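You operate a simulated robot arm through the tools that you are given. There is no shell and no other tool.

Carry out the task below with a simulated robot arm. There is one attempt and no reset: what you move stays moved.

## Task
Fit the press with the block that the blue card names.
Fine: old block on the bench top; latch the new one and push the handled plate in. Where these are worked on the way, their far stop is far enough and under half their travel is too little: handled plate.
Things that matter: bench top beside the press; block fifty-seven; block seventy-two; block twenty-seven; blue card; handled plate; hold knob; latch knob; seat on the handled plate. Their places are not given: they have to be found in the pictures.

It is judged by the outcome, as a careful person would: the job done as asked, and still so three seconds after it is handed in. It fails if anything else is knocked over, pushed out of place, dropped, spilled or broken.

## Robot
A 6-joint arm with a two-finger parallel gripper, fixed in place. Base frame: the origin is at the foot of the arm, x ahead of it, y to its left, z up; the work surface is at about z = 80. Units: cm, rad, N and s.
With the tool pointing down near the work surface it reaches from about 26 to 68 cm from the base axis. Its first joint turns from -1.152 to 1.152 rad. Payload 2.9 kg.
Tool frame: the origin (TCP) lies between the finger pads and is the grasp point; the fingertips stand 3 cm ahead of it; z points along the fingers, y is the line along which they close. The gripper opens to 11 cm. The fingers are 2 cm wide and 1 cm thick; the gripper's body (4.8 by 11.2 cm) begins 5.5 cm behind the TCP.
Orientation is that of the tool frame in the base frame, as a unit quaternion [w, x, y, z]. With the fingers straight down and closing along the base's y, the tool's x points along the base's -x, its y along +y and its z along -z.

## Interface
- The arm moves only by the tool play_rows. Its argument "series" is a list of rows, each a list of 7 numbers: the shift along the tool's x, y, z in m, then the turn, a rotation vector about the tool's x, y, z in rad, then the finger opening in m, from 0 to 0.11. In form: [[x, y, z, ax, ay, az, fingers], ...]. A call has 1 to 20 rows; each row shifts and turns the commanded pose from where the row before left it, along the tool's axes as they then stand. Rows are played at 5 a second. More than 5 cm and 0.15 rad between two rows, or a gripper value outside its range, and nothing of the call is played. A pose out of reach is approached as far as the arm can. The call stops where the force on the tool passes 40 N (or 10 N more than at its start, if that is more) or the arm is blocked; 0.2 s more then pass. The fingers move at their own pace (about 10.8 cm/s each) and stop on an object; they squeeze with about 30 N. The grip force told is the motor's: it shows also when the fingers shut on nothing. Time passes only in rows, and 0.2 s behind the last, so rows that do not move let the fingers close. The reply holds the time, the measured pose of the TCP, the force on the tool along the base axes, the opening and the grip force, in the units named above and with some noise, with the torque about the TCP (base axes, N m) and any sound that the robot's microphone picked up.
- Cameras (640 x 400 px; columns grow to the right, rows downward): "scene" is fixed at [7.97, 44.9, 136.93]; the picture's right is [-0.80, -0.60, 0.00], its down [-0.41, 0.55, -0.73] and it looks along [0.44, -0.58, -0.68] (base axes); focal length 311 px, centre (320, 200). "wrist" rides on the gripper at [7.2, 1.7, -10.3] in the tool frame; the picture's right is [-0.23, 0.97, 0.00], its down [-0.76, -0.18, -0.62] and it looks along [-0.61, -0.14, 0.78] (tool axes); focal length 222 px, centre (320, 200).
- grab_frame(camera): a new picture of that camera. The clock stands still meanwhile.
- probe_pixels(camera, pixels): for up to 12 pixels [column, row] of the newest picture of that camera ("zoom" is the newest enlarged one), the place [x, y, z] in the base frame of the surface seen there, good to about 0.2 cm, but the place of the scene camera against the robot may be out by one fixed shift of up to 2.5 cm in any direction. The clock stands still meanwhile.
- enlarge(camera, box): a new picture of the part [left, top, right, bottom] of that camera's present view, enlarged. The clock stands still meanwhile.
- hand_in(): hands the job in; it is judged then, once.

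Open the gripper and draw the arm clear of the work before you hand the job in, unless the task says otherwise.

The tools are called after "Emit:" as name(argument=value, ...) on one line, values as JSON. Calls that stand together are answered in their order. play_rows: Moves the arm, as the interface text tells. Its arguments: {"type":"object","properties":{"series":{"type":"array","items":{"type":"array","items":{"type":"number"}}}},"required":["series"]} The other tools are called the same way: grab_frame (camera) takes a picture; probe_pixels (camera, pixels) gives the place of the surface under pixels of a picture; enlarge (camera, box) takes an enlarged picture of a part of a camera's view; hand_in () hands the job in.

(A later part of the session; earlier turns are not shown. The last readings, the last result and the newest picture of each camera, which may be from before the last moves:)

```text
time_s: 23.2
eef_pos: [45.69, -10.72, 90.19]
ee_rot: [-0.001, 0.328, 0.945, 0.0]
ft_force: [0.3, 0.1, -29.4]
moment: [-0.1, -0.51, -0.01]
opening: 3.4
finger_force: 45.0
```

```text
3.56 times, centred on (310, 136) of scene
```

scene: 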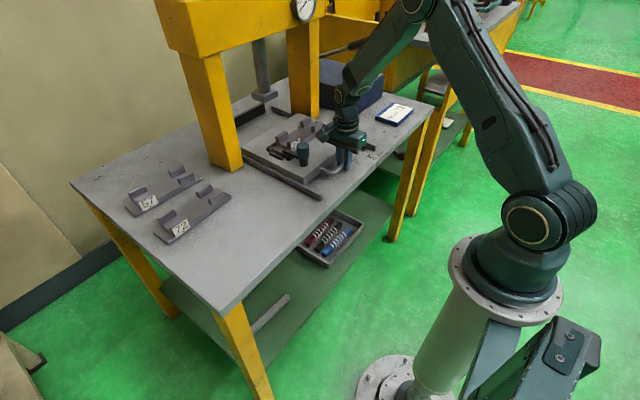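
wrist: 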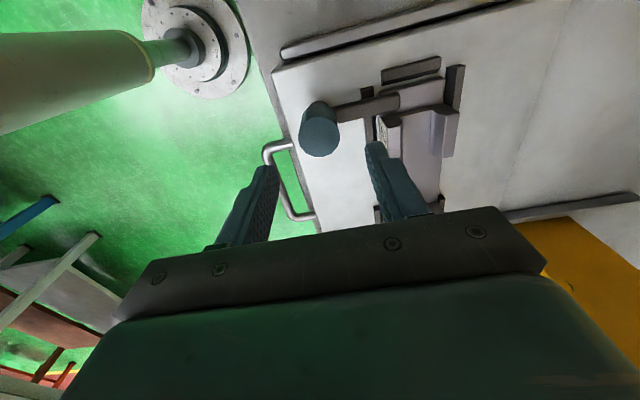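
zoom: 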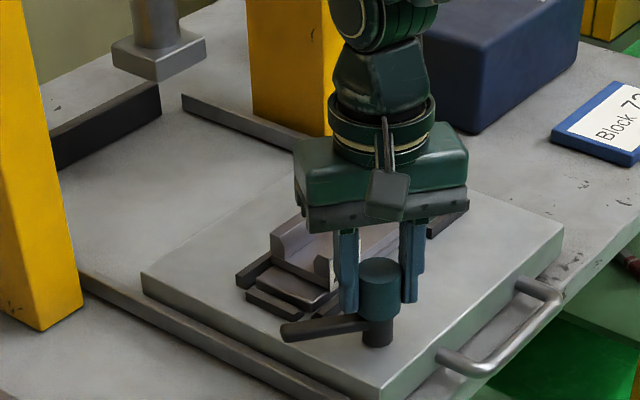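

The arm is now ~50° open; the block end is nearly clear. I relieve the vertical strain slightly and finish the turn to about 90°.

Emit:
play_rows(series=[[0, 0, 0.0008, 0, 0, 0, 0.02], [0, 0, 0, 0, 0, -0.12, 0.02], [0, 0, 0, 0, 0, -0.12, 0.02], [0, 0, 0, 0, 0, -0.12, 0.02], [0, 0, 0, 0, 0, 0, 0.02]])

Emit:
enlarge(camera="scene", box=[220, 80, 400, 192])

```text
time_s: 24.4
eef_pos: [45.7, -10.78, 90.31]
ee_rot: [0.0, 0.153, 0.988, -0.001]
ft_force: [-2.8, 2.8, -7.5]
moment: [0.38, 1.37, 0.03]
opening: 3.37
finger_force: 45.0
```

```text
3.56 times, centred on (310, 136) of scene
```

zoom: 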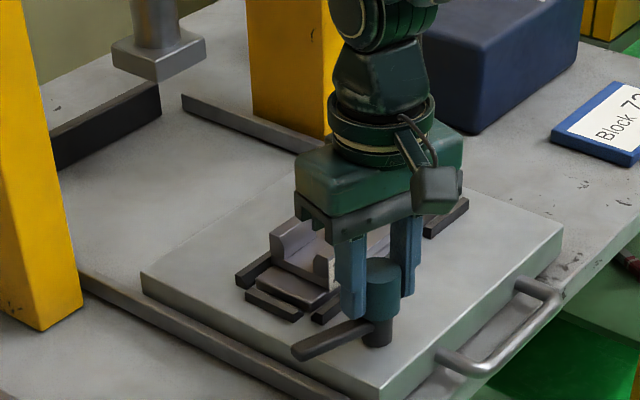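

The turn is at ~72°. I finish with about 0.34 rad more.

Emit:
play_rows(series=[[0, 0, 0, 0, 0, -0.1, 0.02], [0, 0, 0, 0, 0, -0.1, 0.02], [0, 0, 0, 0, 0, -0.1, 0.02], [0, 0, 0, 0, 0, 0, 0.02]])

Emit:
enlarge(camera="scene", box=[220, 80, 400, 192])

```text
time_s: 25.4
eef_pos: [45.79, -10.69, 90.21]
ee_rot: [0.001, 0.003, 1.0, -0.001]
ft_force: [-1.6, 4.7, -1.2]
moment: [0.15, 0.8, 0.03]
opening: 3.39
finger_force: 44.9
```

```text
3.56 times, centred on (310, 136) of scene
```

zoom: 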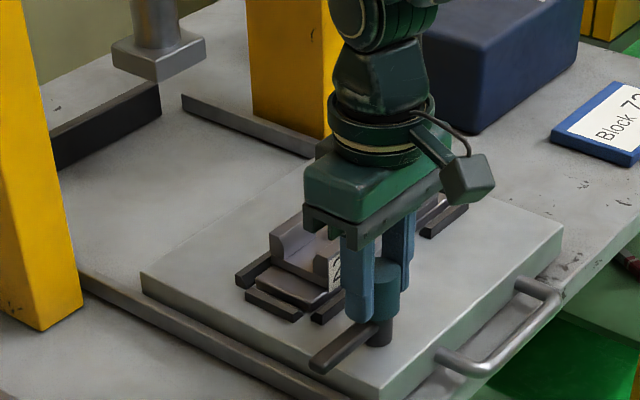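

The arm now points to +y, fully clear of the block, with no torque left. I open the fingers and rise.

Emit:
play_rows(series=[[0, 0, 0, 0, 0, 0, 0.06], [0, 0, 0, 0, 0, 0, 0.06], [0, 0, -0.02, 0, 0, 0, 0.06], [0, 0, -0.035, 0, 0, 0, 0.06], [0, 0, -0.035, 0, 0, 0, 0.06], [0, 0, -0.035, 0, 0, 0, 0.06], [0, 0, -0.035, 0, 0, 0, 0.06], [0, 0, 0, 0, 0, 0, 0.06]])

Emit:
enlarge(camera="scene", box=[220, 80, 400, 192])

Emit:
grab_frame(camera="wrist")

```text
time_s: 27.2
eef_pos: [45.74, -10.83, 106.24]
ee_rot: [0.0, 0.006, 1.0, 0.0]
ft_force: [-0.4, 0.0, 0.4]
moment: [-0.02, 0.0, 0.0]
opening: 5.99
finger_force: 0.0
```

```text
3.56 times, centred on (310, 136) of scene
```

zoom: 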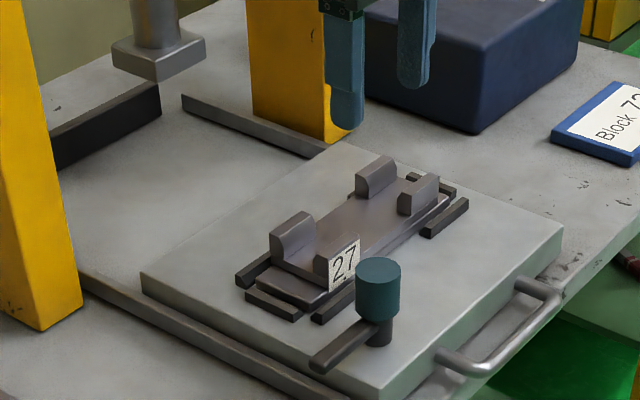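

```text
taken
```

wrist: 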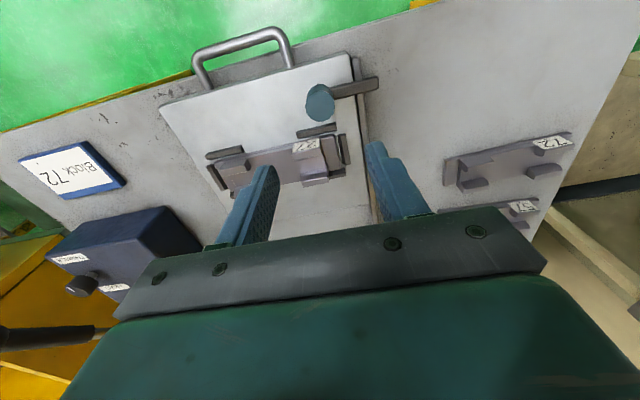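

The latch is open and block 27 is free. I turn the tool back +90° (closing along x) and move above the block's middle at (54.3, -20.2).

Emit:
play_rows(series=[[0, 0, 0, 0, 0, 0.1428, 0.09], [0, 0, 0, 0, 0, 0.1428, 0.09], [0, 0, 0, 0, 0, 0.1428, 0.09], [0, 0, 0, 0, 0, 0.1428, 0.09], [0, 0, 0, 0, 0, 0.1428, 0.09], [0, 0, 0, 0, 0, 0.1428, 0.09], [0, 0, 0, 0, 0, 0.1428, 0.09], [0, 0, 0, 0, 0, 0.1428, 0.09], [0, 0, 0, 0, 0, 0.1428, 0.09], [0, 0, 0, 0, 0, 0.1428, 0.09], [0, 0, 0, 0, 0, 0.1428, 0.09], [-0.0235, 0.0213, 0.02, 0, 0, 0, 0.09], [-0.0235, 0.0213, 0.02, 0, 0, 0, 0.09], [-0.0235, 0.0213, 0.02, 0, 0, 0, 0.09], [-0.0235, 0.0213, 0.02, 0, 0, 0, 0.09], [0, 0, 0, 0, 0, 0, 0.09]])

Emit:
grab_frame(camera="wrist")

Emit:
enlarge(camera="scene", box=[220, 80, 400, 192])

```text
time_s: 30.6
eef_pos: [54.25, -20.47, 98.05]
ee_rot: [0.0, 0.711, 0.704, 0.0]
ft_force: [-0.1, 0.1, -1.0]
moment: [0.01, -0.03, 0.02]
opening: 9.0
finger_force: 0.1
```

```text
taken
```

wrist: 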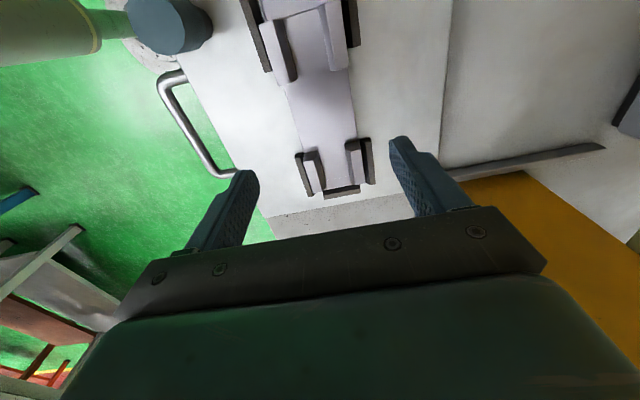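

```text
3.56 times, centred on (310, 136) of scene
```

zoom: 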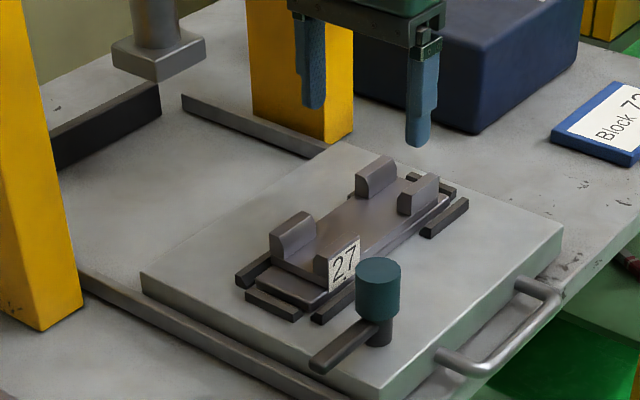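

I re-measure block 27's sides and the strips from this closer view before sinking.

Emit:
enlarge(camera="wrist", box=[230, 0, 390, 100])

Emit:
probe_pixels(camera="zoom", pixels=[[275, 380], [285, 380], [480, 380], [470, 380], [250, 330], [290, 340], [470, 300], [50, 60], [100, 230], [130, 270], [490, 120], [460, 170]])

Emit:
enlarge(camera="wrist", box=[270, 100, 398, 210])

Emit:
probe_pixels(camera="zoom", pixels=[[105, 100], [100, 40], [395, 60], [400, 100], [130, 290], [175, 440], [510, 400], [485, 220], [280, 475], [450, 440], [270, 460], [440, 420]])

```text
4.00 times, centred on (310, 50) of wrist
```

zoom: 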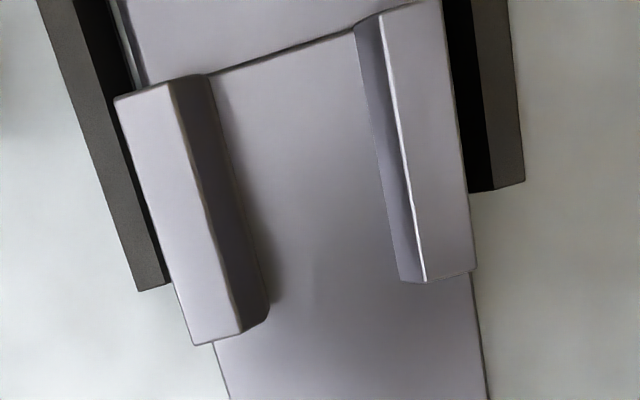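

```text
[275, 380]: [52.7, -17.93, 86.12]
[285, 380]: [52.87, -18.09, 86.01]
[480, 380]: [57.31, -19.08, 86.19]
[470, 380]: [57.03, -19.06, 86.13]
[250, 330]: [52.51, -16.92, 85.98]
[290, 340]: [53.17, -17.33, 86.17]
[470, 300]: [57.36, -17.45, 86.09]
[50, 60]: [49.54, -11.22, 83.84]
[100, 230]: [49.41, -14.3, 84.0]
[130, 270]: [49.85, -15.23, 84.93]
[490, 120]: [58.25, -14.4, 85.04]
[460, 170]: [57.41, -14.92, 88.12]
```

```text
3.64 times, centred on (334, 155) of wrist
```

zoom: 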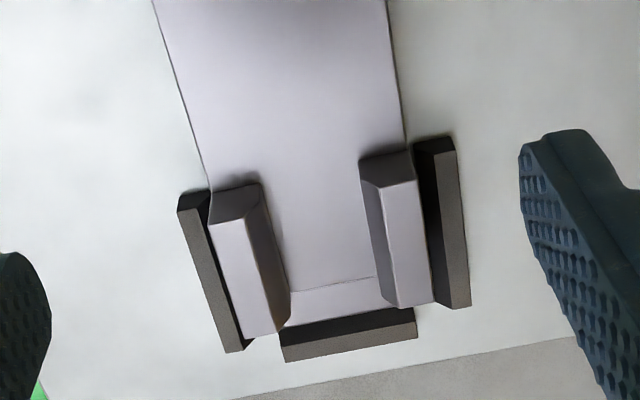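

```text
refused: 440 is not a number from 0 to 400
```

Emit:
probe_pixels(camera="zoom", pixels=[[178, 80], [172, 80], [393, 60], [400, 60], [185, 215], [235, 345], [465, 300], [445, 150], [290, 355], [415, 330], [290, 300], [375, 282]])

Emit:
enlarge(camera="wrist", box=[230, 0, 390, 100])

Emit:
probe_pixels(camera="zoom", pixels=[[222, 360], [230, 360], [480, 340], [486, 370], [155, 285], [75, 60], [500, 185], [450, 20], [130, 60], [145, 80], [460, 250], [180, 340]])

```text
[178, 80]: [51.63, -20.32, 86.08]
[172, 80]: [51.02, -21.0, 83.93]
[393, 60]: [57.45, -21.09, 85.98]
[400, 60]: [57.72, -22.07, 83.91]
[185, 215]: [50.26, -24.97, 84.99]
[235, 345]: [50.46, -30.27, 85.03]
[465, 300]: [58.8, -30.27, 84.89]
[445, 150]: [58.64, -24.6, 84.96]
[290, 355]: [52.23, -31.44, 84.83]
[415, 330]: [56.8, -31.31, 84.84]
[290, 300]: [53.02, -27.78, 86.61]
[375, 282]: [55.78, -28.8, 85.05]
```

```text
4.00 times, centred on (310, 50) of wrist
```

zoom: 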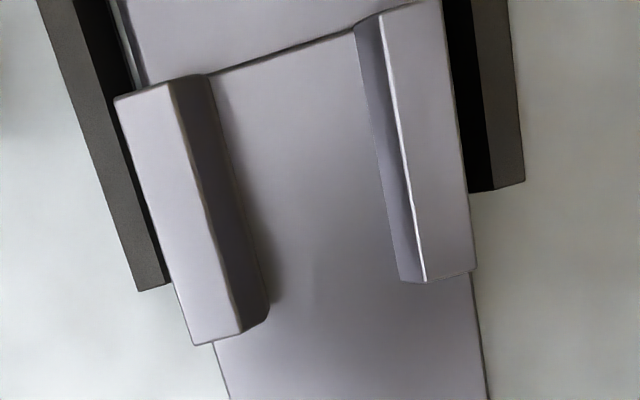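

```text
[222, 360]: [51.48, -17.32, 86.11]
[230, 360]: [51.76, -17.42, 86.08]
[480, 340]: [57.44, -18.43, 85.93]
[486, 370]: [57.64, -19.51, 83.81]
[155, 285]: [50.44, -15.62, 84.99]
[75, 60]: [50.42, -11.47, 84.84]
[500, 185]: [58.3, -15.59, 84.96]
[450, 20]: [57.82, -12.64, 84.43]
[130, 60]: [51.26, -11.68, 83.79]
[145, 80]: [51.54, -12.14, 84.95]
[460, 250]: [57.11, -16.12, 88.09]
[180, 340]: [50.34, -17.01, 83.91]
```

Block 27 spans x 51.45–57.5 (centre 54.48), y centre ≈-20.15; the seat gap leaves ~0.7 cm each side. I sink to z≈87.2 (tips just over the plate) and close on the block's sides.

Emit:
play_rows(series=[[0.003, 0.0023, 0.027, 0, 0, -0.008, 0.09], [0, 0, 0.027, 0, 0, 0, 0.09], [0, 0, 0.027, 0, 0, 0, 0.09], [0, 0, 0.0275, 0, 0, 0, 0.09], [0, 0, 0, 0, 0, 0, 0.09]])

Emit:
enlarge(camera="scene", box=[220, 80, 400, 192])

Emit:
grab_frame(camera="wrist")

```text
time_s: 31.8
eef_pos: [54.46, -20.25, 87.24]
ee_rot: [0.0, 0.707, 0.707, 0.0]
ft_force: [-0.5, -0.4, 0.3]
moment: [0.01, -0.02, 0.01]
opening: 9.0
finger_force: 0.1
```

```text
3.56 times, centred on (310, 136) of scene
```

zoom: 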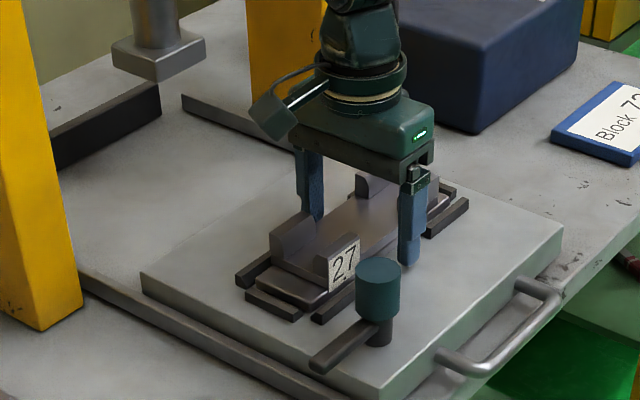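

```text
taken
```

wrist: 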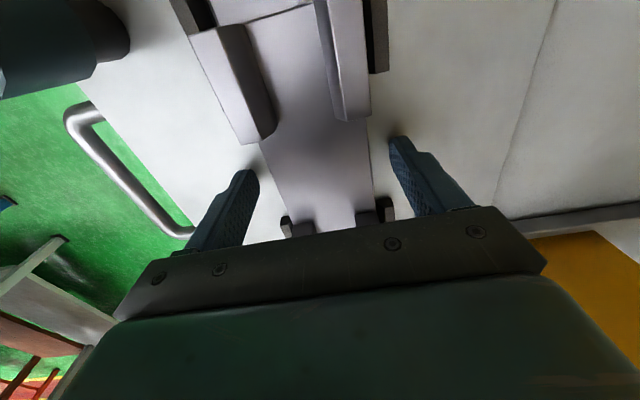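

The fingers stand on both sides of the block with the tips near the plate. I close and then lift slightly to test the hold.

Emit:
play_rows(series=[[0, 0, 0, 0, 0, 0, 0.045], [0, 0, 0, 0, 0, 0, 0.045], [0, 0, 0, 0, 0, 0, 0.045], [0, 0, 0, 0, 0, 0, 0.045]])

Emit:
enlarge(camera="scene", box=[220, 80, 400, 192])

```text
time_s: 32.8
eef_pos: [54.4, -20.07, 87.28]
ee_rot: [0.0, 0.708, 0.707, 0.0]
ft_force: [0.8, -0.3, -0.4]
moment: [-0.37, -0.14, 0.11]
opening: 6.0
finger_force: 29.6
```

```text
3.56 times, centred on (310, 136) of scene
```

zoom: 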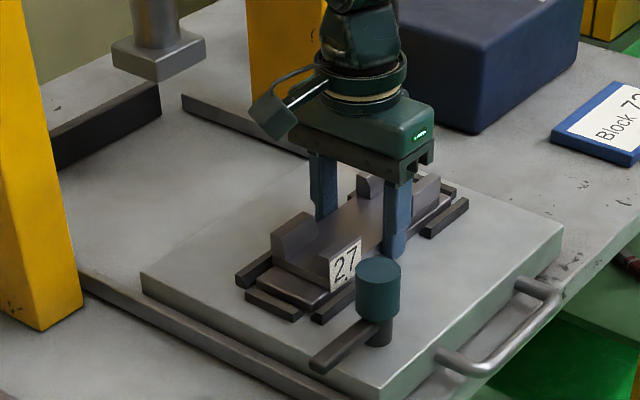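

Gripped at 6.0 cm. I tighten the command and lift 2 cm slowly to test.

Emit:
play_rows(series=[[0, 0, 0, 0, 0, 0, 0.02], [0, 0, -0.005, 0, 0, 0, 0.02], [0, 0, -0.007, 0, 0, 0, 0.02], [0, 0, -0.008, 0, 0, 0, 0.02], [0, 0, 0, 0, 0, 0, 0.02]])

Emit:
enlarge(camera="scene", box=[220, 80, 400, 192])

```text
time_s: 34.0
eef_pos: [54.36, -20.0, 89.29]
ee_rot: [0.0, 0.708, 0.706, 0.0]
ft_force: [0.1, -0.4, -5.8]
moment: [0.02, -0.03, 0.0]
opening: 6.0
finger_force: 29.6
```

```text
3.56 times, centred on (310, 136) of scene
```

zoom: 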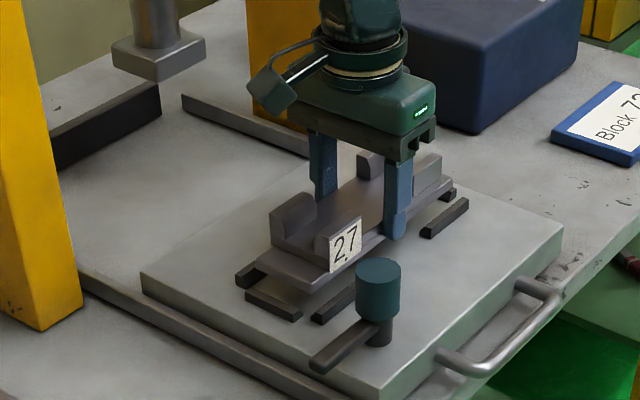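

Block 27 is lifted level (weight ≈ 6 N, no tilt torque). I raise it further and carry it toward the free bench area around (50, 16).

Emit:
play_rows(series=[[0, 0, -0.02, 0, 0, 0, 0.02], [0, 0, -0.03, 0, 0, 0, 0.02], [0, 0, -0.03, 0, 0, 0, 0.02], [0, 0, -0.02, 0, 0, 0, 0.02], [0.02, -0.002, 0, 0, 0, 0, 0.02], [0.03, -0.0037, 0, 0, 0, 0, 0.02], [0.03, -0.0037, 0, 0, 0, 0, 0.02], [0.03, -0.0037, 0, 0, 0, 0, 0.02], [0.03, -0.0037, 0, 0, 0, 0, 0.02], [0.03, -0.0037, 0, 0, 0, 0, 0.02], [0.03, -0.0037, 0, 0, 0, 0, 0.02], [0.03, -0.0037, 0, 0, 0, 0, 0.02], [0.03, -0.0037, 0, 0, 0, 0, 0.02], [0.03, -0.0037, 0, 0, 0, 0, 0.02], [0.03, -0.0037, 0, 0, 0, 0, 0.02], [0.03, -0.0037, 0, 0, 0, 0, 0.02], [0.01, -0.0017, 0, 0, 0, 0, 0.02], [0, 0, 0, 0, 0, 0, 0.02]])

Emit:
grab_frame(camera="scene")

Emit:
grab_frame(camera="wrist")

```text
time_s: 37.8
eef_pos: [50.17, 15.98, 99.38]
ee_rot: [0.0, 0.708, 0.707, 0.0]
ft_force: [-0.1, -0.6, -6.3]
moment: [-0.02, 0.02, 0.01]
opening: 6.01
finger_force: 29.7
```

```text
taken
```

scene: 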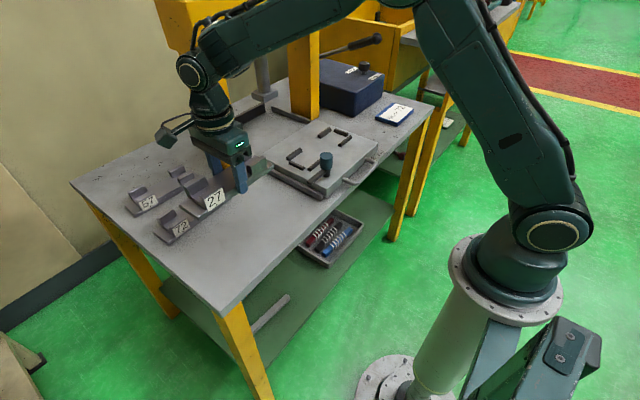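

```text
taken
```

wrist: 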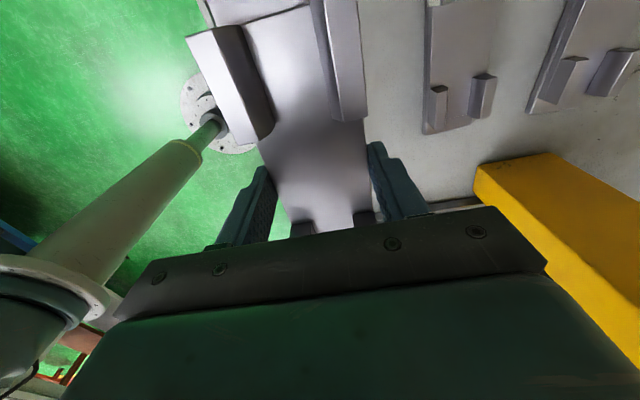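

Block 27 hangs over the free bench area, clear of block 72. I lower it to just above the bench.

Emit:
play_rows(series=[[0, 0, 0.03, 0, 0, 0, 0.02], [0, 0, 0.03, 0, 0, 0, 0.02], [0, 0, 0.03, 0, 0, 0, 0.02], [0, 0, 0.03, 0, 0, 0, 0.02], [0, 0, 0.025, 0, 0, 0, 0.02], [0, 0, 0, 0, 0, 0, 0.02]])

Emit:
enlarge(camera="scene", box=[100, 120, 300, 245])

Emit:
grab_frame(camera="wrist")

```text
time_s: 39.2
eef_pos: [50.04, 15.87, 84.81]
ee_rot: [0.0, 0.707, 0.707, 0.0]
ft_force: [0.0, 0.6, -5.1]
moment: [-0.03, 0.0, 0.01]
opening: 5.96
finger_force: 30.1
```

```text
3.20 times, centred on (200, 182) of scene
```

zoom: 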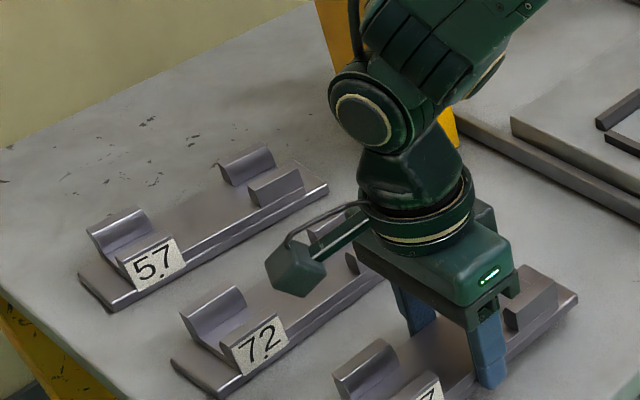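

```text
taken
```

wrist: 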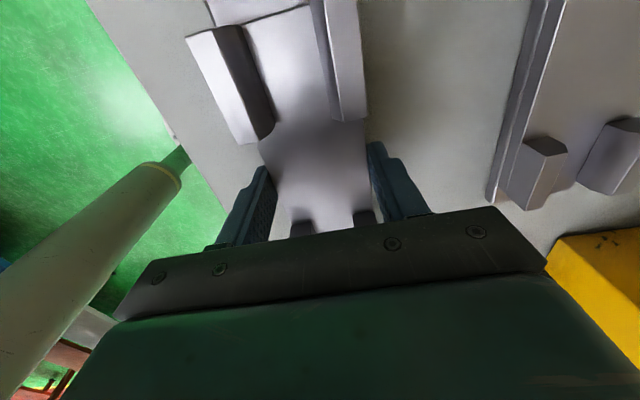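

Block 27 is about 1.4 cm above the bench, well away from block 72. I lower in small steps until it touches.

Emit:
play_rows(series=[[0, 0, 0.004, 0, 0, 0, 0.02], [0, 0, 0.004, 0, 0, 0, 0.02], [0, 0, 0.003, 0, 0, 0, 0.02], [0, 0, 0.0015, 0, 0, 0, 0.02], [0, 0, 0, 0, 0, 0, 0.02]])

```text
time_s: 40.4
eef_pos: [50.05, 16.01, 83.69]
ee_rot: [0.0, 0.708, 0.706, 0.0]
ft_force: [0.3, 0.2, -5.4]
moment: [-0.02, 0.01, 0.0]
opening: 5.98
finger_force: 29.9
```

Not yet touching (force still the block's weight). I go down by 1 mm steps.

Emit:
play_rows(series=[[0, 0, 0.001, 0, 0, 0, 0.02], [0, 0, 0.001, 0, 0, 0, 0.02], [0, 0, 0, 0, 0, 0, 0.02]])

```text
time_s: 41.2
eef_pos: [49.96, 15.87, 83.41]
ee_rot: [0.0, 0.708, 0.706, 0.0]
ft_force: [0.6, -0.2, -6.2]
moment: [-0.03, -0.01, 0.01]
opening: 5.98
finger_force: 30.1
```

Emit:
play_rows(series=[[0, 0, 0.001, 0, 0, 0, 0.02], [0, 0, 0.0005, 0, 0, 0, 0.02], [0, 0, 0, 0, 0, 0, 0.02]])

Emit:
enlarge(camera="wrist", box=[160, 0, 400, 150])

```text
time_s: 42.0
eef_pos: [50.1, 16.12, 83.42]
ee_rot: [0.0, 0.707, 0.707, 0.001]
ft_force: [-7.0, -2.8, 14.8]
moment: [-0.6, 0.33, -0.17]
opening: 5.98
finger_force: 29.8
```

```text
2.67 times, centred on (280, 75) of wrist
```

zoom: 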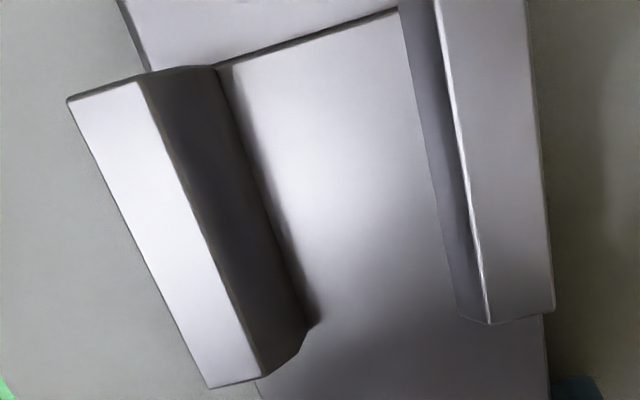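

The block touches the bench (vertical force now +15 N). I open the fingers and rise straight up.

Emit:
play_rows(series=[[0, 0, 0, 0, 0, 0, 0.085], [0, 0, 0, 0, 0, 0, 0.085], [0, 0, -0.005, 0, 0, 0, 0.085], [0, 0, -0.02, 0, 0, 0, 0.085], [0, 0, -0.04, 0, 0, 0, 0.085], [0, 0, -0.04, 0, 0, 0, 0.085], [0, 0, -0.04, 0, 0, 0, 0.085], [0, 0, -0.04, 0, 0, 0, 0.085], [0, 0, -0.03, 0, 0, 0, 0.085], [0, 0, 0, 0, 0, 0, 0.085]])

Emit:
grab_frame(camera="wrist")

Emit:
grab_frame(camera="scene")

```text
time_s: 44.2
eef_pos: [49.97, 15.9, 104.85]
ee_rot: [0.0, 0.708, 0.706, 0.001]
ft_force: [0.3, -0.1, -0.3]
moment: [-0.02, 0.01, -0.02]
opening: 8.5
finger_force: 0.0
```

```text
taken
```

wrist: 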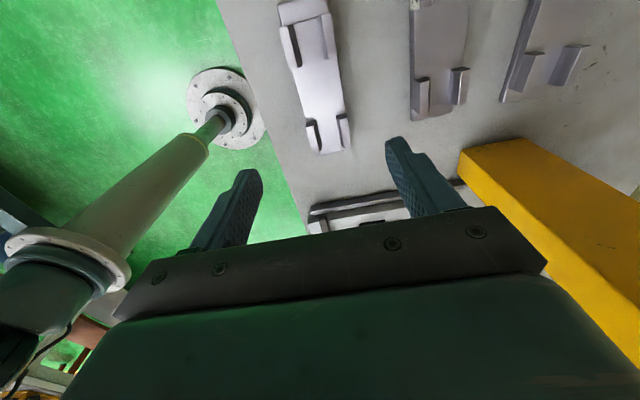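

```text
taken
```

scene: 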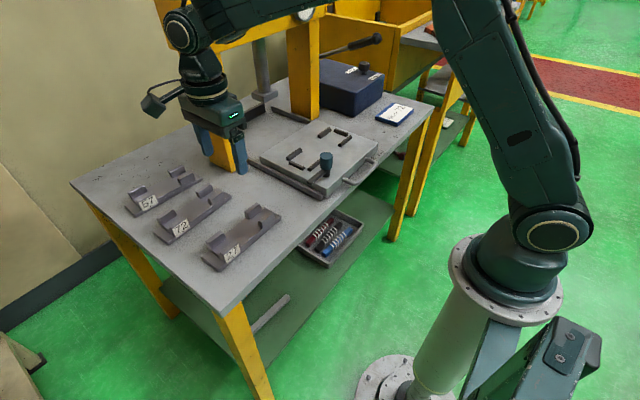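

Block 27 rests flat on the bench. I move so the wrist camera can see all of block 72.

Emit:
play_rows(series=[[0.03, 0.022, -0.01, 0, 0, 0, 0.085], [0.03, 0.022, -0.01, 0, 0, 0, 0.085], [0.03, 0.022, -0.01, 0, 0, 0, 0.085], [0.01, 0.014, 0, 0, 0, 0, 0.085], [0, 0, 0, 0, 0, 0, 0.085]])

Emit:
grab_frame(camera="wrist")

```text
time_s: 45.4
eef_pos: [58.1, 26.09, 107.8]
ee_rot: [0.001, 0.707, 0.707, 0.0]
ft_force: [-0.3, 0.9, 0.1]
moment: [0.01, 0.02, 0.02]
opening: 8.51
finger_force: 0.1
```

```text
taken
```

wrist: 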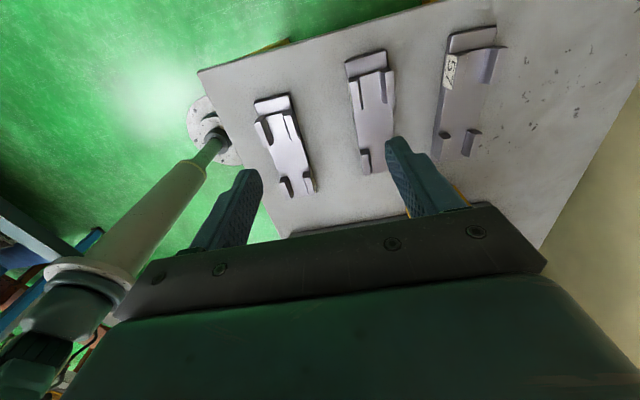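

Block 72 is in the middle, from (370,55) to (375,170). I enlarge and probe its edges.

Emit:
enlarge(camera="wrist", box=[310, 40, 438, 120])

Emit:
probe_pixels(camera="zoom", pixels=[[183, 118], [385, 58], [190, 175], [395, 140], [222, 330], [425, 340], [228, 380], [427, 380], [300, 80], [300, 140], [300, 300], [212, 270]])

Emit:
enlarge(camera="wrist", box=[310, 110, 438, 190])

Emit:
probe_pixels(camera="zoom", pixels=[[225, 20], [425, 20], [240, 150], [420, 100], [255, 230], [275, 315], [370, 300], [300, 150], [330, 250], [240, 110], [410, 60], [280, 60]])

```text
5.00 times, centred on (374, 80) of wrist
```

zoom: 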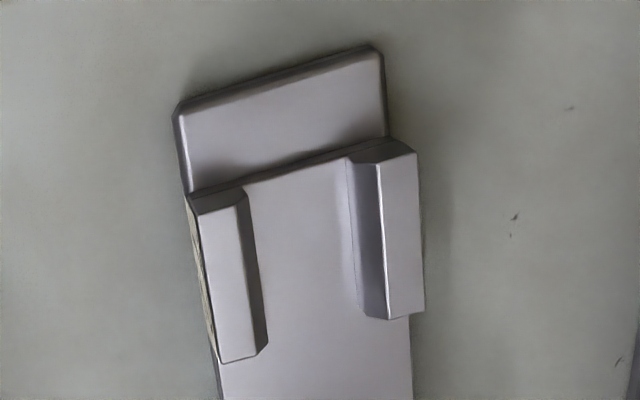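

```text
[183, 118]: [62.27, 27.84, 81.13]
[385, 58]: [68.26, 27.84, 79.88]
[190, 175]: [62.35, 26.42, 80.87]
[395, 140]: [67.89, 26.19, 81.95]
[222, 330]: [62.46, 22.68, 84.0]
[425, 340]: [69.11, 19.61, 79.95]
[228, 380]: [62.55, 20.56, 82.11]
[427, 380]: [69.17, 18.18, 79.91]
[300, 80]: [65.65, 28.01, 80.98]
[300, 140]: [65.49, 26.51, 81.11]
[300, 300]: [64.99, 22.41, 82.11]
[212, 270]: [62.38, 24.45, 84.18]
```

```text
5.00 times, centred on (374, 150) of wrist
```

zoom: 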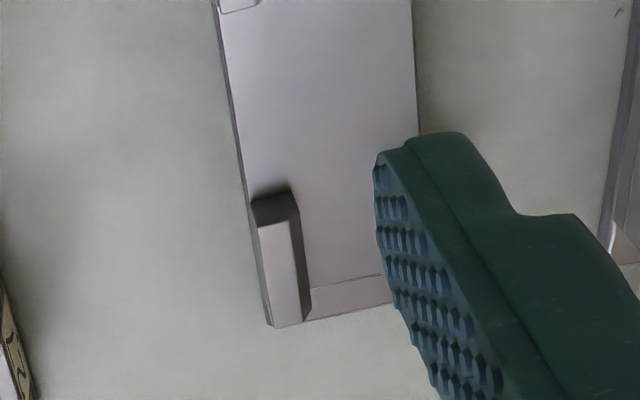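

```text
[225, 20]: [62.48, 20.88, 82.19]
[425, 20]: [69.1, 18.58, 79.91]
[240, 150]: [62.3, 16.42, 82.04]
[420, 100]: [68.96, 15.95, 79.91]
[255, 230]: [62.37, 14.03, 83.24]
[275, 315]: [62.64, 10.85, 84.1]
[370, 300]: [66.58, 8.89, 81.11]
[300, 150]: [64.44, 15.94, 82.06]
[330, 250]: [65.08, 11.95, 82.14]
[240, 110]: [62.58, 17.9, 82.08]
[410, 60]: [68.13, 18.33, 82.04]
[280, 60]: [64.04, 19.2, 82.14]
```

Block 72 spans about x 62.3–68.3, y 8.5–28.3. To get its yaw precisely I probe more points just inside its long edges.

Emit:
probe_pixels(camera="zoom", pixels=[[220, 12], [224, 40], [228, 70], [232, 100], [236, 130], [240, 160], [408, 8], [410, 30], [412, 60], [414, 90], [415, 110], [416, 130]])

Emit:
enlarge(camera="wrist", box=[310, 40, 438, 120])

Emit:
probe_pixels(camera="zoom", pixels=[[182, 130], [186, 155], [188, 175], [378, 70], [380, 95], [382, 120], [384, 132], [220, 370], [224, 392], [406, 330], [408, 360], [410, 390]])

```text
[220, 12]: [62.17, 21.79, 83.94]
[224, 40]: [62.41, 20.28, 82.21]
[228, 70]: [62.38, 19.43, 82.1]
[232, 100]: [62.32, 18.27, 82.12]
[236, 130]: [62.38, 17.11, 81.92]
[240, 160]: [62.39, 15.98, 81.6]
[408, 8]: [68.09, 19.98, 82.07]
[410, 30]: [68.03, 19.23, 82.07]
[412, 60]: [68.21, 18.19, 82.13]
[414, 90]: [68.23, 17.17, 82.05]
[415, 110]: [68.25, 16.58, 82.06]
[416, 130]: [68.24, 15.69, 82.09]
```

```text
5.00 times, centred on (374, 80) of wrist
```

zoom: 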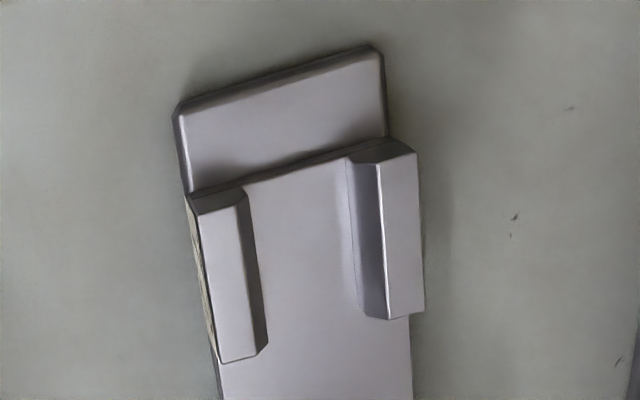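

```text
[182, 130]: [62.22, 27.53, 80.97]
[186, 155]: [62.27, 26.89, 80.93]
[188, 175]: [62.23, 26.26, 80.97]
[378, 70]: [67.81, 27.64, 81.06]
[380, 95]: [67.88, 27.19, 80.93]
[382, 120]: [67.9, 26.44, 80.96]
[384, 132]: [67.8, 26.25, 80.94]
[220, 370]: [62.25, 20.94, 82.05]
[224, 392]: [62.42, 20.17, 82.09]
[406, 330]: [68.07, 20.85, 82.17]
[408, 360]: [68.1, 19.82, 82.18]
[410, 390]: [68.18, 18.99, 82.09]
```

Block 72: centre about (65.3, 18.2), turned ~0.025 rad counter-clockwise. I check block 57's near edge for finger clearance, then move above block 72.

Emit:
probe_pixels(camera="wrist", pixels=[[436, 130], [433, 150], [445, 55], [440, 100], [374, 52], [385, 50], [368, 172], [350, 70]])

Emit:
play_rows(series=[[-0.0158, 0.0144, 0.022, 0, 0, -0.005, 0.085], [-0.0158, 0.0144, 0.022, 0, 0, -0.005, 0.085], [-0.0158, 0.0144, 0.022, 0, 0, -0.005, 0.085], [-0.0158, 0.0144, 0.022, 0, 0, -0.005, 0.085], [-0.0158, 0.0144, 0.022, 0, 0, -0.005, 0.085], [0, 0, 0, 0, 0, 0, 0.085]])

Emit:
grab_frame(camera="wrist")

Emit:
enlarge(camera="scene", box=[100, 120, 300, 245])

```text
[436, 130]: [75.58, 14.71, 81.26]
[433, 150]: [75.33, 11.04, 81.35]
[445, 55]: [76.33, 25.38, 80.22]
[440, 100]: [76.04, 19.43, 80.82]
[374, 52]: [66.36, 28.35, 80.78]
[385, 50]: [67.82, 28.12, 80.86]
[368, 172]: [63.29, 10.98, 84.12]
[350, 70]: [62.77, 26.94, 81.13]
```

```text
time_s: 46.8
eef_pos: [64.53, 18.47, 97.61]
ee_rot: [0.0, 0.699, 0.715, 0.0]
ft_force: [0.5, -0.2, -0.6]
moment: [0.0, 0.01, 0.03]
opening: 8.48
finger_force: 0.1
out of reach, approached as far as the arm can: row 5
```

```text
taken
```

wrist: 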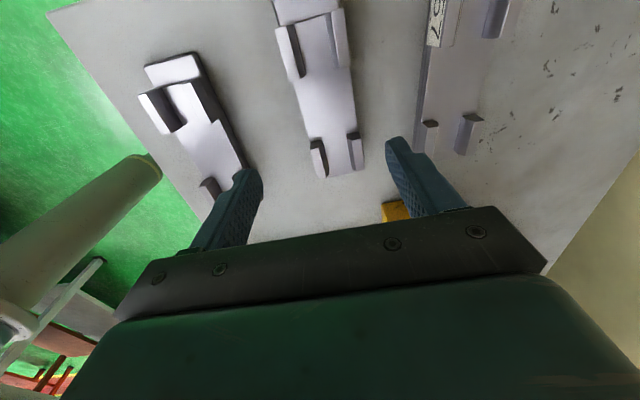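

```text
3.20 times, centred on (200, 182) of scene
```

zoom: 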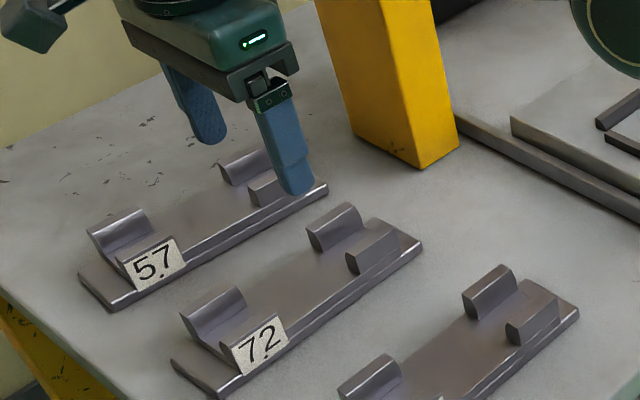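

The far reach is limited at this height (stopped at x=64.5). Reach should grow lower down, so I open to 11 cm, step back a bit and sink in small rows to see where the arm goes.

Emit:
play_rows(series=[[0, -0.005, 0.01, 0, 0, 0, 0.11], [0, 0, 0, 0, 0, 0, 0.11]])

```text
time_s: 47.4
eef_pos: [63.97, 18.37, 96.48]
ee_rot: [0.0, 0.698, 0.716, -0.001]
ft_force: [0.2, 0.6, 0.9]
moment: [-0.01, -0.01, 0.01]
opening: 11.01
finger_force: 0.1
```

The command now equals the reached pose: (64.0, 18.4, 96.5), yaw right. I sink to z≈88 (tips still above the lugs) and then try stepping outward.

Emit:
play_rows(series=[[0, 0, 0.028, 0, 0, 0, 0.11], [0, 0, 0.028, 0, 0, 0, 0.11], [0, 0, 0.028, 0, 0, 0, 0.11], [0, 0.006, 0, 0, 0, 0, 0.11], [0, 0.006, 0, 0, 0, 0, 0.11], [0, 0, 0, 0, 0, 0, 0.11]])

Emit:
grab_frame(camera="wrist")

Emit:
enlarge(camera="scene", box=[100, 120, 300, 245])

```text
time_s: 48.8
eef_pos: [65.38, 18.56, 88.05]
ee_rot: [-0.001, 0.698, 0.716, 0.0]
ft_force: [-0.5, 0.2, 0.3]
moment: [0.01, 0.0, 0.0]
opening: 11.0
finger_force: 0.0
```

```text
taken
```

wrist: 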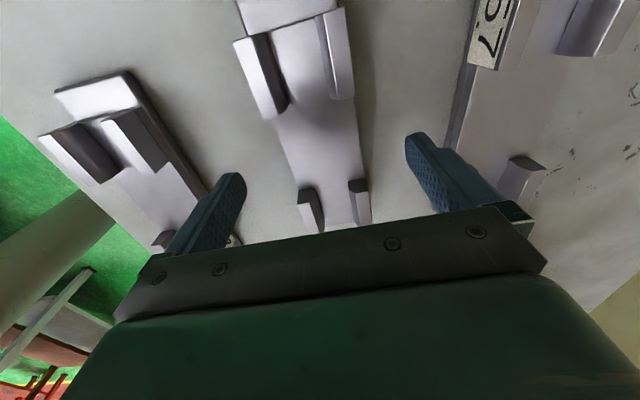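

```text
3.20 times, centred on (200, 182) of scene
```

zoom: 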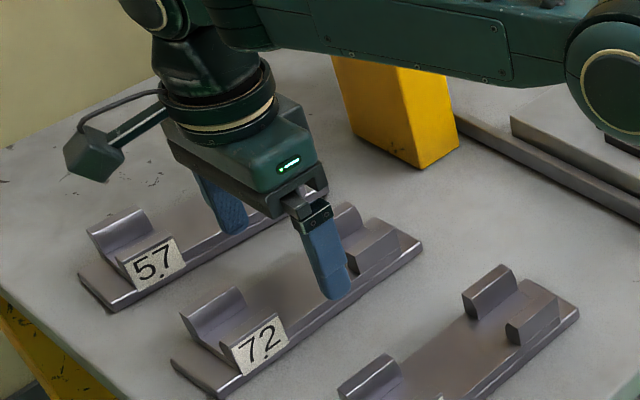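

At low height the pose (65.4, 18.6, 88.0) is reached. I re-measure block 72's edges from here.

Emit:
enlarge(camera="wrist", box=[220, 0, 400, 120])

Emit:
probe_pixels(camera="zoom", pixels=[[205, 395], [200, 385], [492, 390], [485, 340], [478, 330], [250, 200], [440, 350], [430, 200], [60, 60], [430, 20], [175, 360], [300, 380]])

Emit:
enlarge(camera="wrist", box=[250, 90, 410, 235])

Emit:
probe_pixels(camera="zoom", pixels=[[110, 120], [125, 170], [145, 230], [380, 50], [388, 120], [396, 190], [95, 80], [375, 20], [160, 280], [400, 240], [250, 100], [300, 330]])

```text
3.33 times, centred on (310, 60) of wrist
```

zoom: 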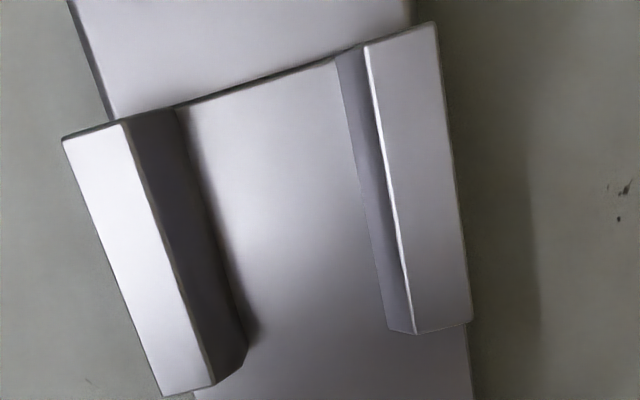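

```text
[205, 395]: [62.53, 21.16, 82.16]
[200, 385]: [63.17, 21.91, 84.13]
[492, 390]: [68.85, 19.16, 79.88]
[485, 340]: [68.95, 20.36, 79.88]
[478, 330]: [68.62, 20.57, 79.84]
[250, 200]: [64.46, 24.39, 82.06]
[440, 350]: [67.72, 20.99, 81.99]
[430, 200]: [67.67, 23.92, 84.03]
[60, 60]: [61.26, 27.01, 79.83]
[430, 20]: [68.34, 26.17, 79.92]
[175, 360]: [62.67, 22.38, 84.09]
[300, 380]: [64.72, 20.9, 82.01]
```

```text
2.76 times, centred on (330, 162) of wrist
```

zoom: 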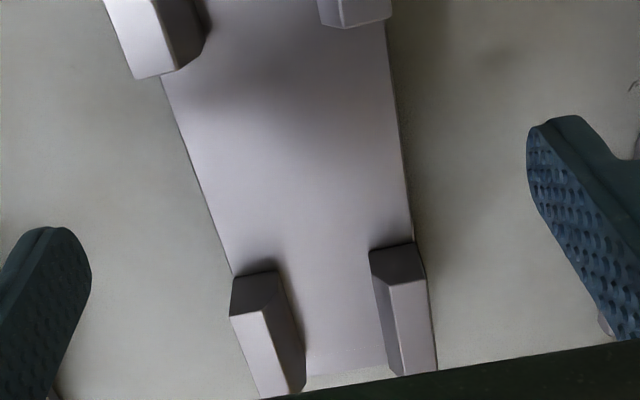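

```text
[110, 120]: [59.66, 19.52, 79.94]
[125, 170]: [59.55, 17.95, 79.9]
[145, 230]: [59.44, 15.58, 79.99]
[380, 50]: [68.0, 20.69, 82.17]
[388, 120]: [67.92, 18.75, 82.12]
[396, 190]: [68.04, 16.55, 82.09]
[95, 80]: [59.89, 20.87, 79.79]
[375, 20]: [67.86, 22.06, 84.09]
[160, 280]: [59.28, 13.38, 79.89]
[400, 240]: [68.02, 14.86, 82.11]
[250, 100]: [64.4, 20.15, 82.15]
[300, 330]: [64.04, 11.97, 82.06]
```

Block 72's middle is at x≈65.3, matching the TCP. I shift 3.5 mm in y, sink to z≈83.4 and close on its sides.

Emit:
play_rows(series=[[-0.0035, 0, 0.016, 0, 0, 0, 0.11], [0, 0, 0.016, 0, 0, 0, 0.11], [0, 0, 0.014, 0, 0, 0, 0.11], [0, 0, 0, 0, 0, 0, 0.11]])

Emit:
grab_frame(camera="wrist")

Emit:
enlarge(camera="scene", box=[100, 120, 300, 245])

```text
time_s: 49.8
eef_pos: [65.28, 18.2, 83.39]
ee_rot: [0.001, 0.699, 0.715, 0.0]
ft_force: [0.0, -1.1, -0.2]
moment: [0.01, 0.0, -0.02]
opening: 11.01
finger_force: 0.1
```

```text
taken
```

wrist: 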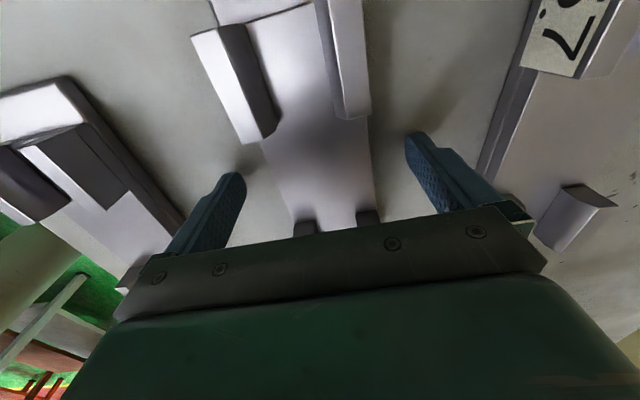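

```text
3.20 times, centred on (200, 182) of scene
```

zoom: 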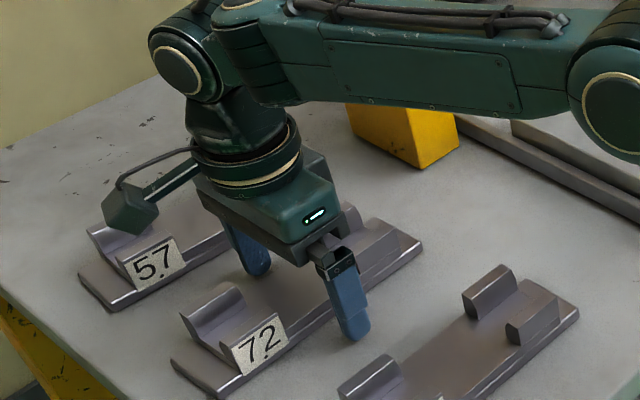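

The fingers straddle block 72 and clear block 57. I close and hold.

Emit:
play_rows(series=[[0, 0, 0, 0, 0, 0, 0.07], [0, 0, 0, 0, 0, 0, 0.02], [0, 0, 0, 0, 0, 0, 0.02], [0, 0, 0, 0, 0, 0, 0.02], [0, 0, 0, 0, 0, 0, 0.02]])

```text
time_s: 51.0
eef_pos: [65.25, 18.31, 83.57]
ee_rot: [0.0, 0.698, 0.716, 0.0]
ft_force: [0.2, -0.6, 0.2]
moment: [0.05, -0.22, 0.16]
opening: 5.99
finger_force: 30.0
```

Block 72 is gripped (5.99 cm, 30 N). I lift slowly 4 cm, then draw back 3 cm toward the robot for reach.

Emit:
play_rows(series=[[0, 0, -0.005, 0, 0, 0, 0.02], [0, 0, -0.01, 0, 0, 0, 0.02], [0, 0, -0.012, 0, 0, 0, 0.02], [0, 0, -0.013, 0, 0, 0, 0.02], [0, -0.01, 0, 0, 0, 0, 0.02], [0, -0.02, 0, 0, 0, 0, 0.02], [0, 0, 0, 0, 0, 0, 0.02]])

Emit:
enlarge(camera="scene", box=[100, 120, 300, 245])

```text
time_s: 52.6
eef_pos: [62.33, 18.19, 87.54]
ee_rot: [0.001, 0.698, 0.716, 0.0]
ft_force: [-0.3, -0.4, -5.3]
moment: [0.02, -0.05, 0.03]
opening: 6.0
finger_force: 29.7
```

```text
3.20 times, centred on (200, 182) of scene
```

zoom: 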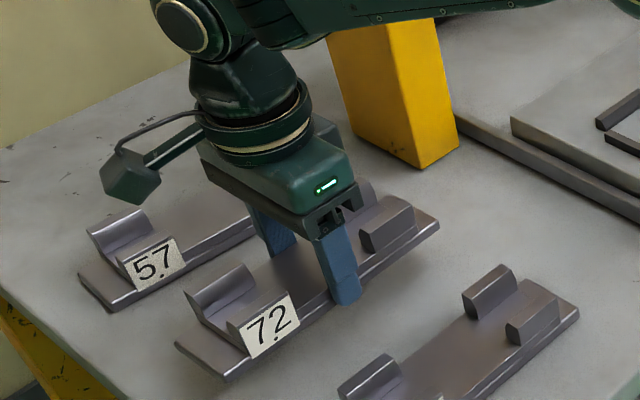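

Block 72 is held level. I lift and draw it back, straighten the yaw, then carry it across toward the seat at (54.35, -20.1), at z≈100.

Emit:
play_rows(series=[[0, 0, -0.02, 0, 0, 0.0255, 0.02], [0, -0.016, -0.028, 0, 0, 0, 0.02], [0, -0.02, -0.03, 0, 0, 0, 0.02], [0, -0.022, -0.03, 0, 0, 0, 0.02], [-0.01, -0.022, -0.022, 0, 0, 0, 0.02], [-0.0285, 0, 0, 0, 0, 0, 0.02], [-0.0285, 0, 0, 0, 0, 0, 0.02], [-0.0285, 0, 0, 0, 0, 0, 0.02], [-0.0285, 0, 0, 0, 0, 0, 0.02], [-0.0285, 0, 0, 0, 0, 0, 0.02], [-0.0285, 0, 0, 0, 0, 0, 0.02], [-0.0285, 0, 0, 0, 0, 0, 0.02], [-0.0285, 0, 0, 0, 0, 0, 0.02], [-0.0285, 0, 0, 0, 0, 0, 0.02], [-0.0285, 0, 0, 0, 0, 0, 0.02], [-0.0285, 0, 0, 0, 0, 0, 0.02], [-0.0285, 0, 0, 0, 0, 0, 0.02], [-0.0285, 0, 0, 0, 0, 0, 0.02], [0, 0, 0, 0, 0, 0, 0.02]])

Emit:
grab_frame(camera="wrist")

Emit:
grab_frame(camera="scene")

```text
time_s: 56.6
eef_pos: [54.22, -19.91, 100.33]
ee_rot: [0.0, 0.708, 0.707, 0.0]
ft_force: [0.7, -0.3, -5.6]
moment: [-0.03, 0.06, -0.03]
opening: 6.02
finger_force: 29.9
```

```text
taken
```

wrist: 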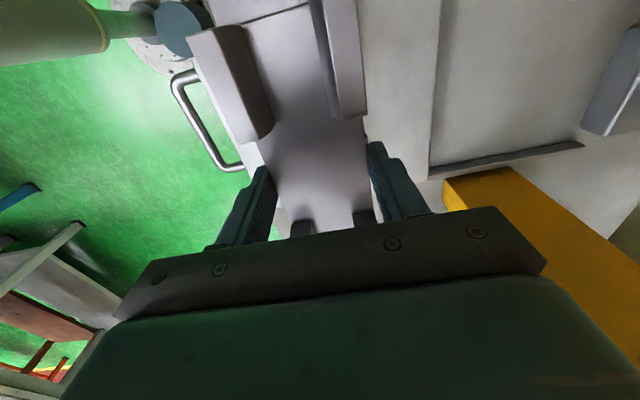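

```text
taken
```

scene: 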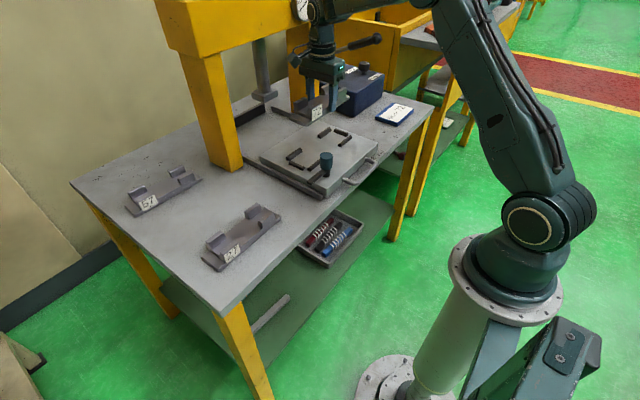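

The seat is empty and visible in the scene view. I measure its strips there, using the knob and strips as reference for the camera's shift.

Emit:
enlarge(camera="scene", box=[260, 115, 390, 205])

Emit:
enlarge(camera="scene", box=[280, 120, 360, 170])

```text
4.44 times, centred on (325, 160) of scene
```

zoom: 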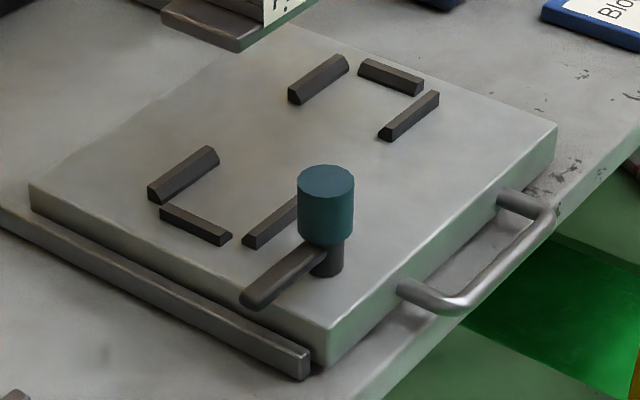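

```text
8.00 times, centred on (320, 145) of scene
```

zoom: 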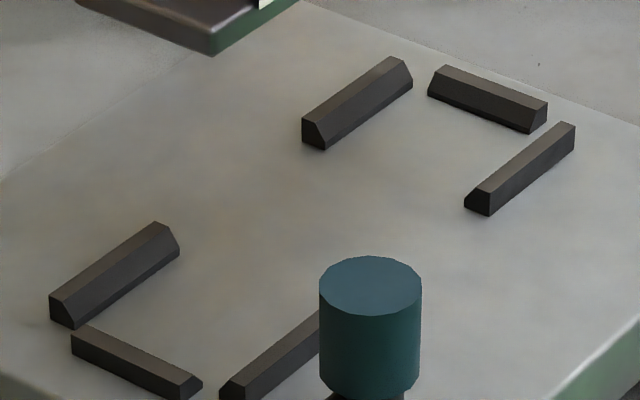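

The guide strips have chamfered inner sides, and block 72 sits in the fingers at the same place as block 27 did (lugs at the same pixels), so the target TCP is (54.4, -20.1). I fine-adjust and sink to just above the strips.

Emit:
play_rows(series=[[-0.0018, 0.0018, 0.02, 0, 0, 0, 0.02], [0, 0, 0.03, 0, 0, 0, 0.02], [0, 0, 0.03, 0, 0, 0, 0.02], [0, 0, 0.027, 0, 0, 0, 0.02], [0, 0, 0, 0, 0, 0, 0.02]])

Emit:
grab_frame(camera="wrist")

Emit:
enlarge(camera="scene", box=[260, 105, 380, 180])

```text
time_s: 57.8
eef_pos: [54.36, -20.0, 89.66]
ee_rot: [0.0, 0.708, 0.706, 0.0]
ft_force: [1.1, 0.6, -5.3]
moment: [-0.02, -0.01, -0.01]
opening: 5.99
finger_force: 30.1
```

```text
taken
```

wrist: 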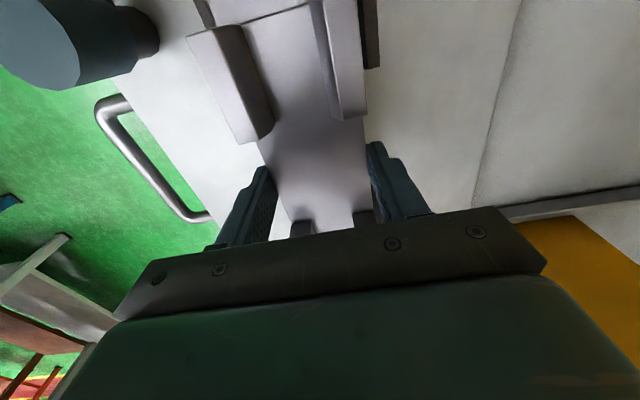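

```text
5.33 times, centred on (320, 142) of scene
```

zoom: 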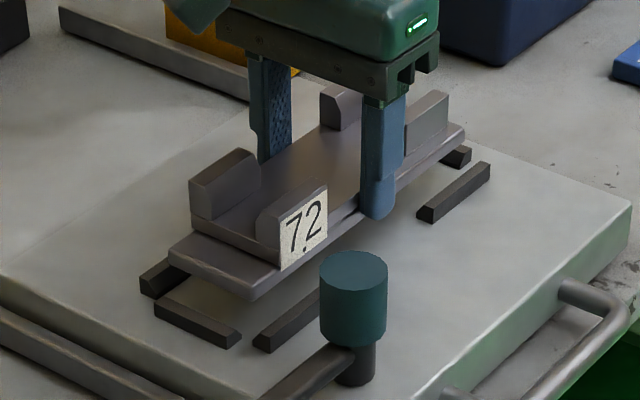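

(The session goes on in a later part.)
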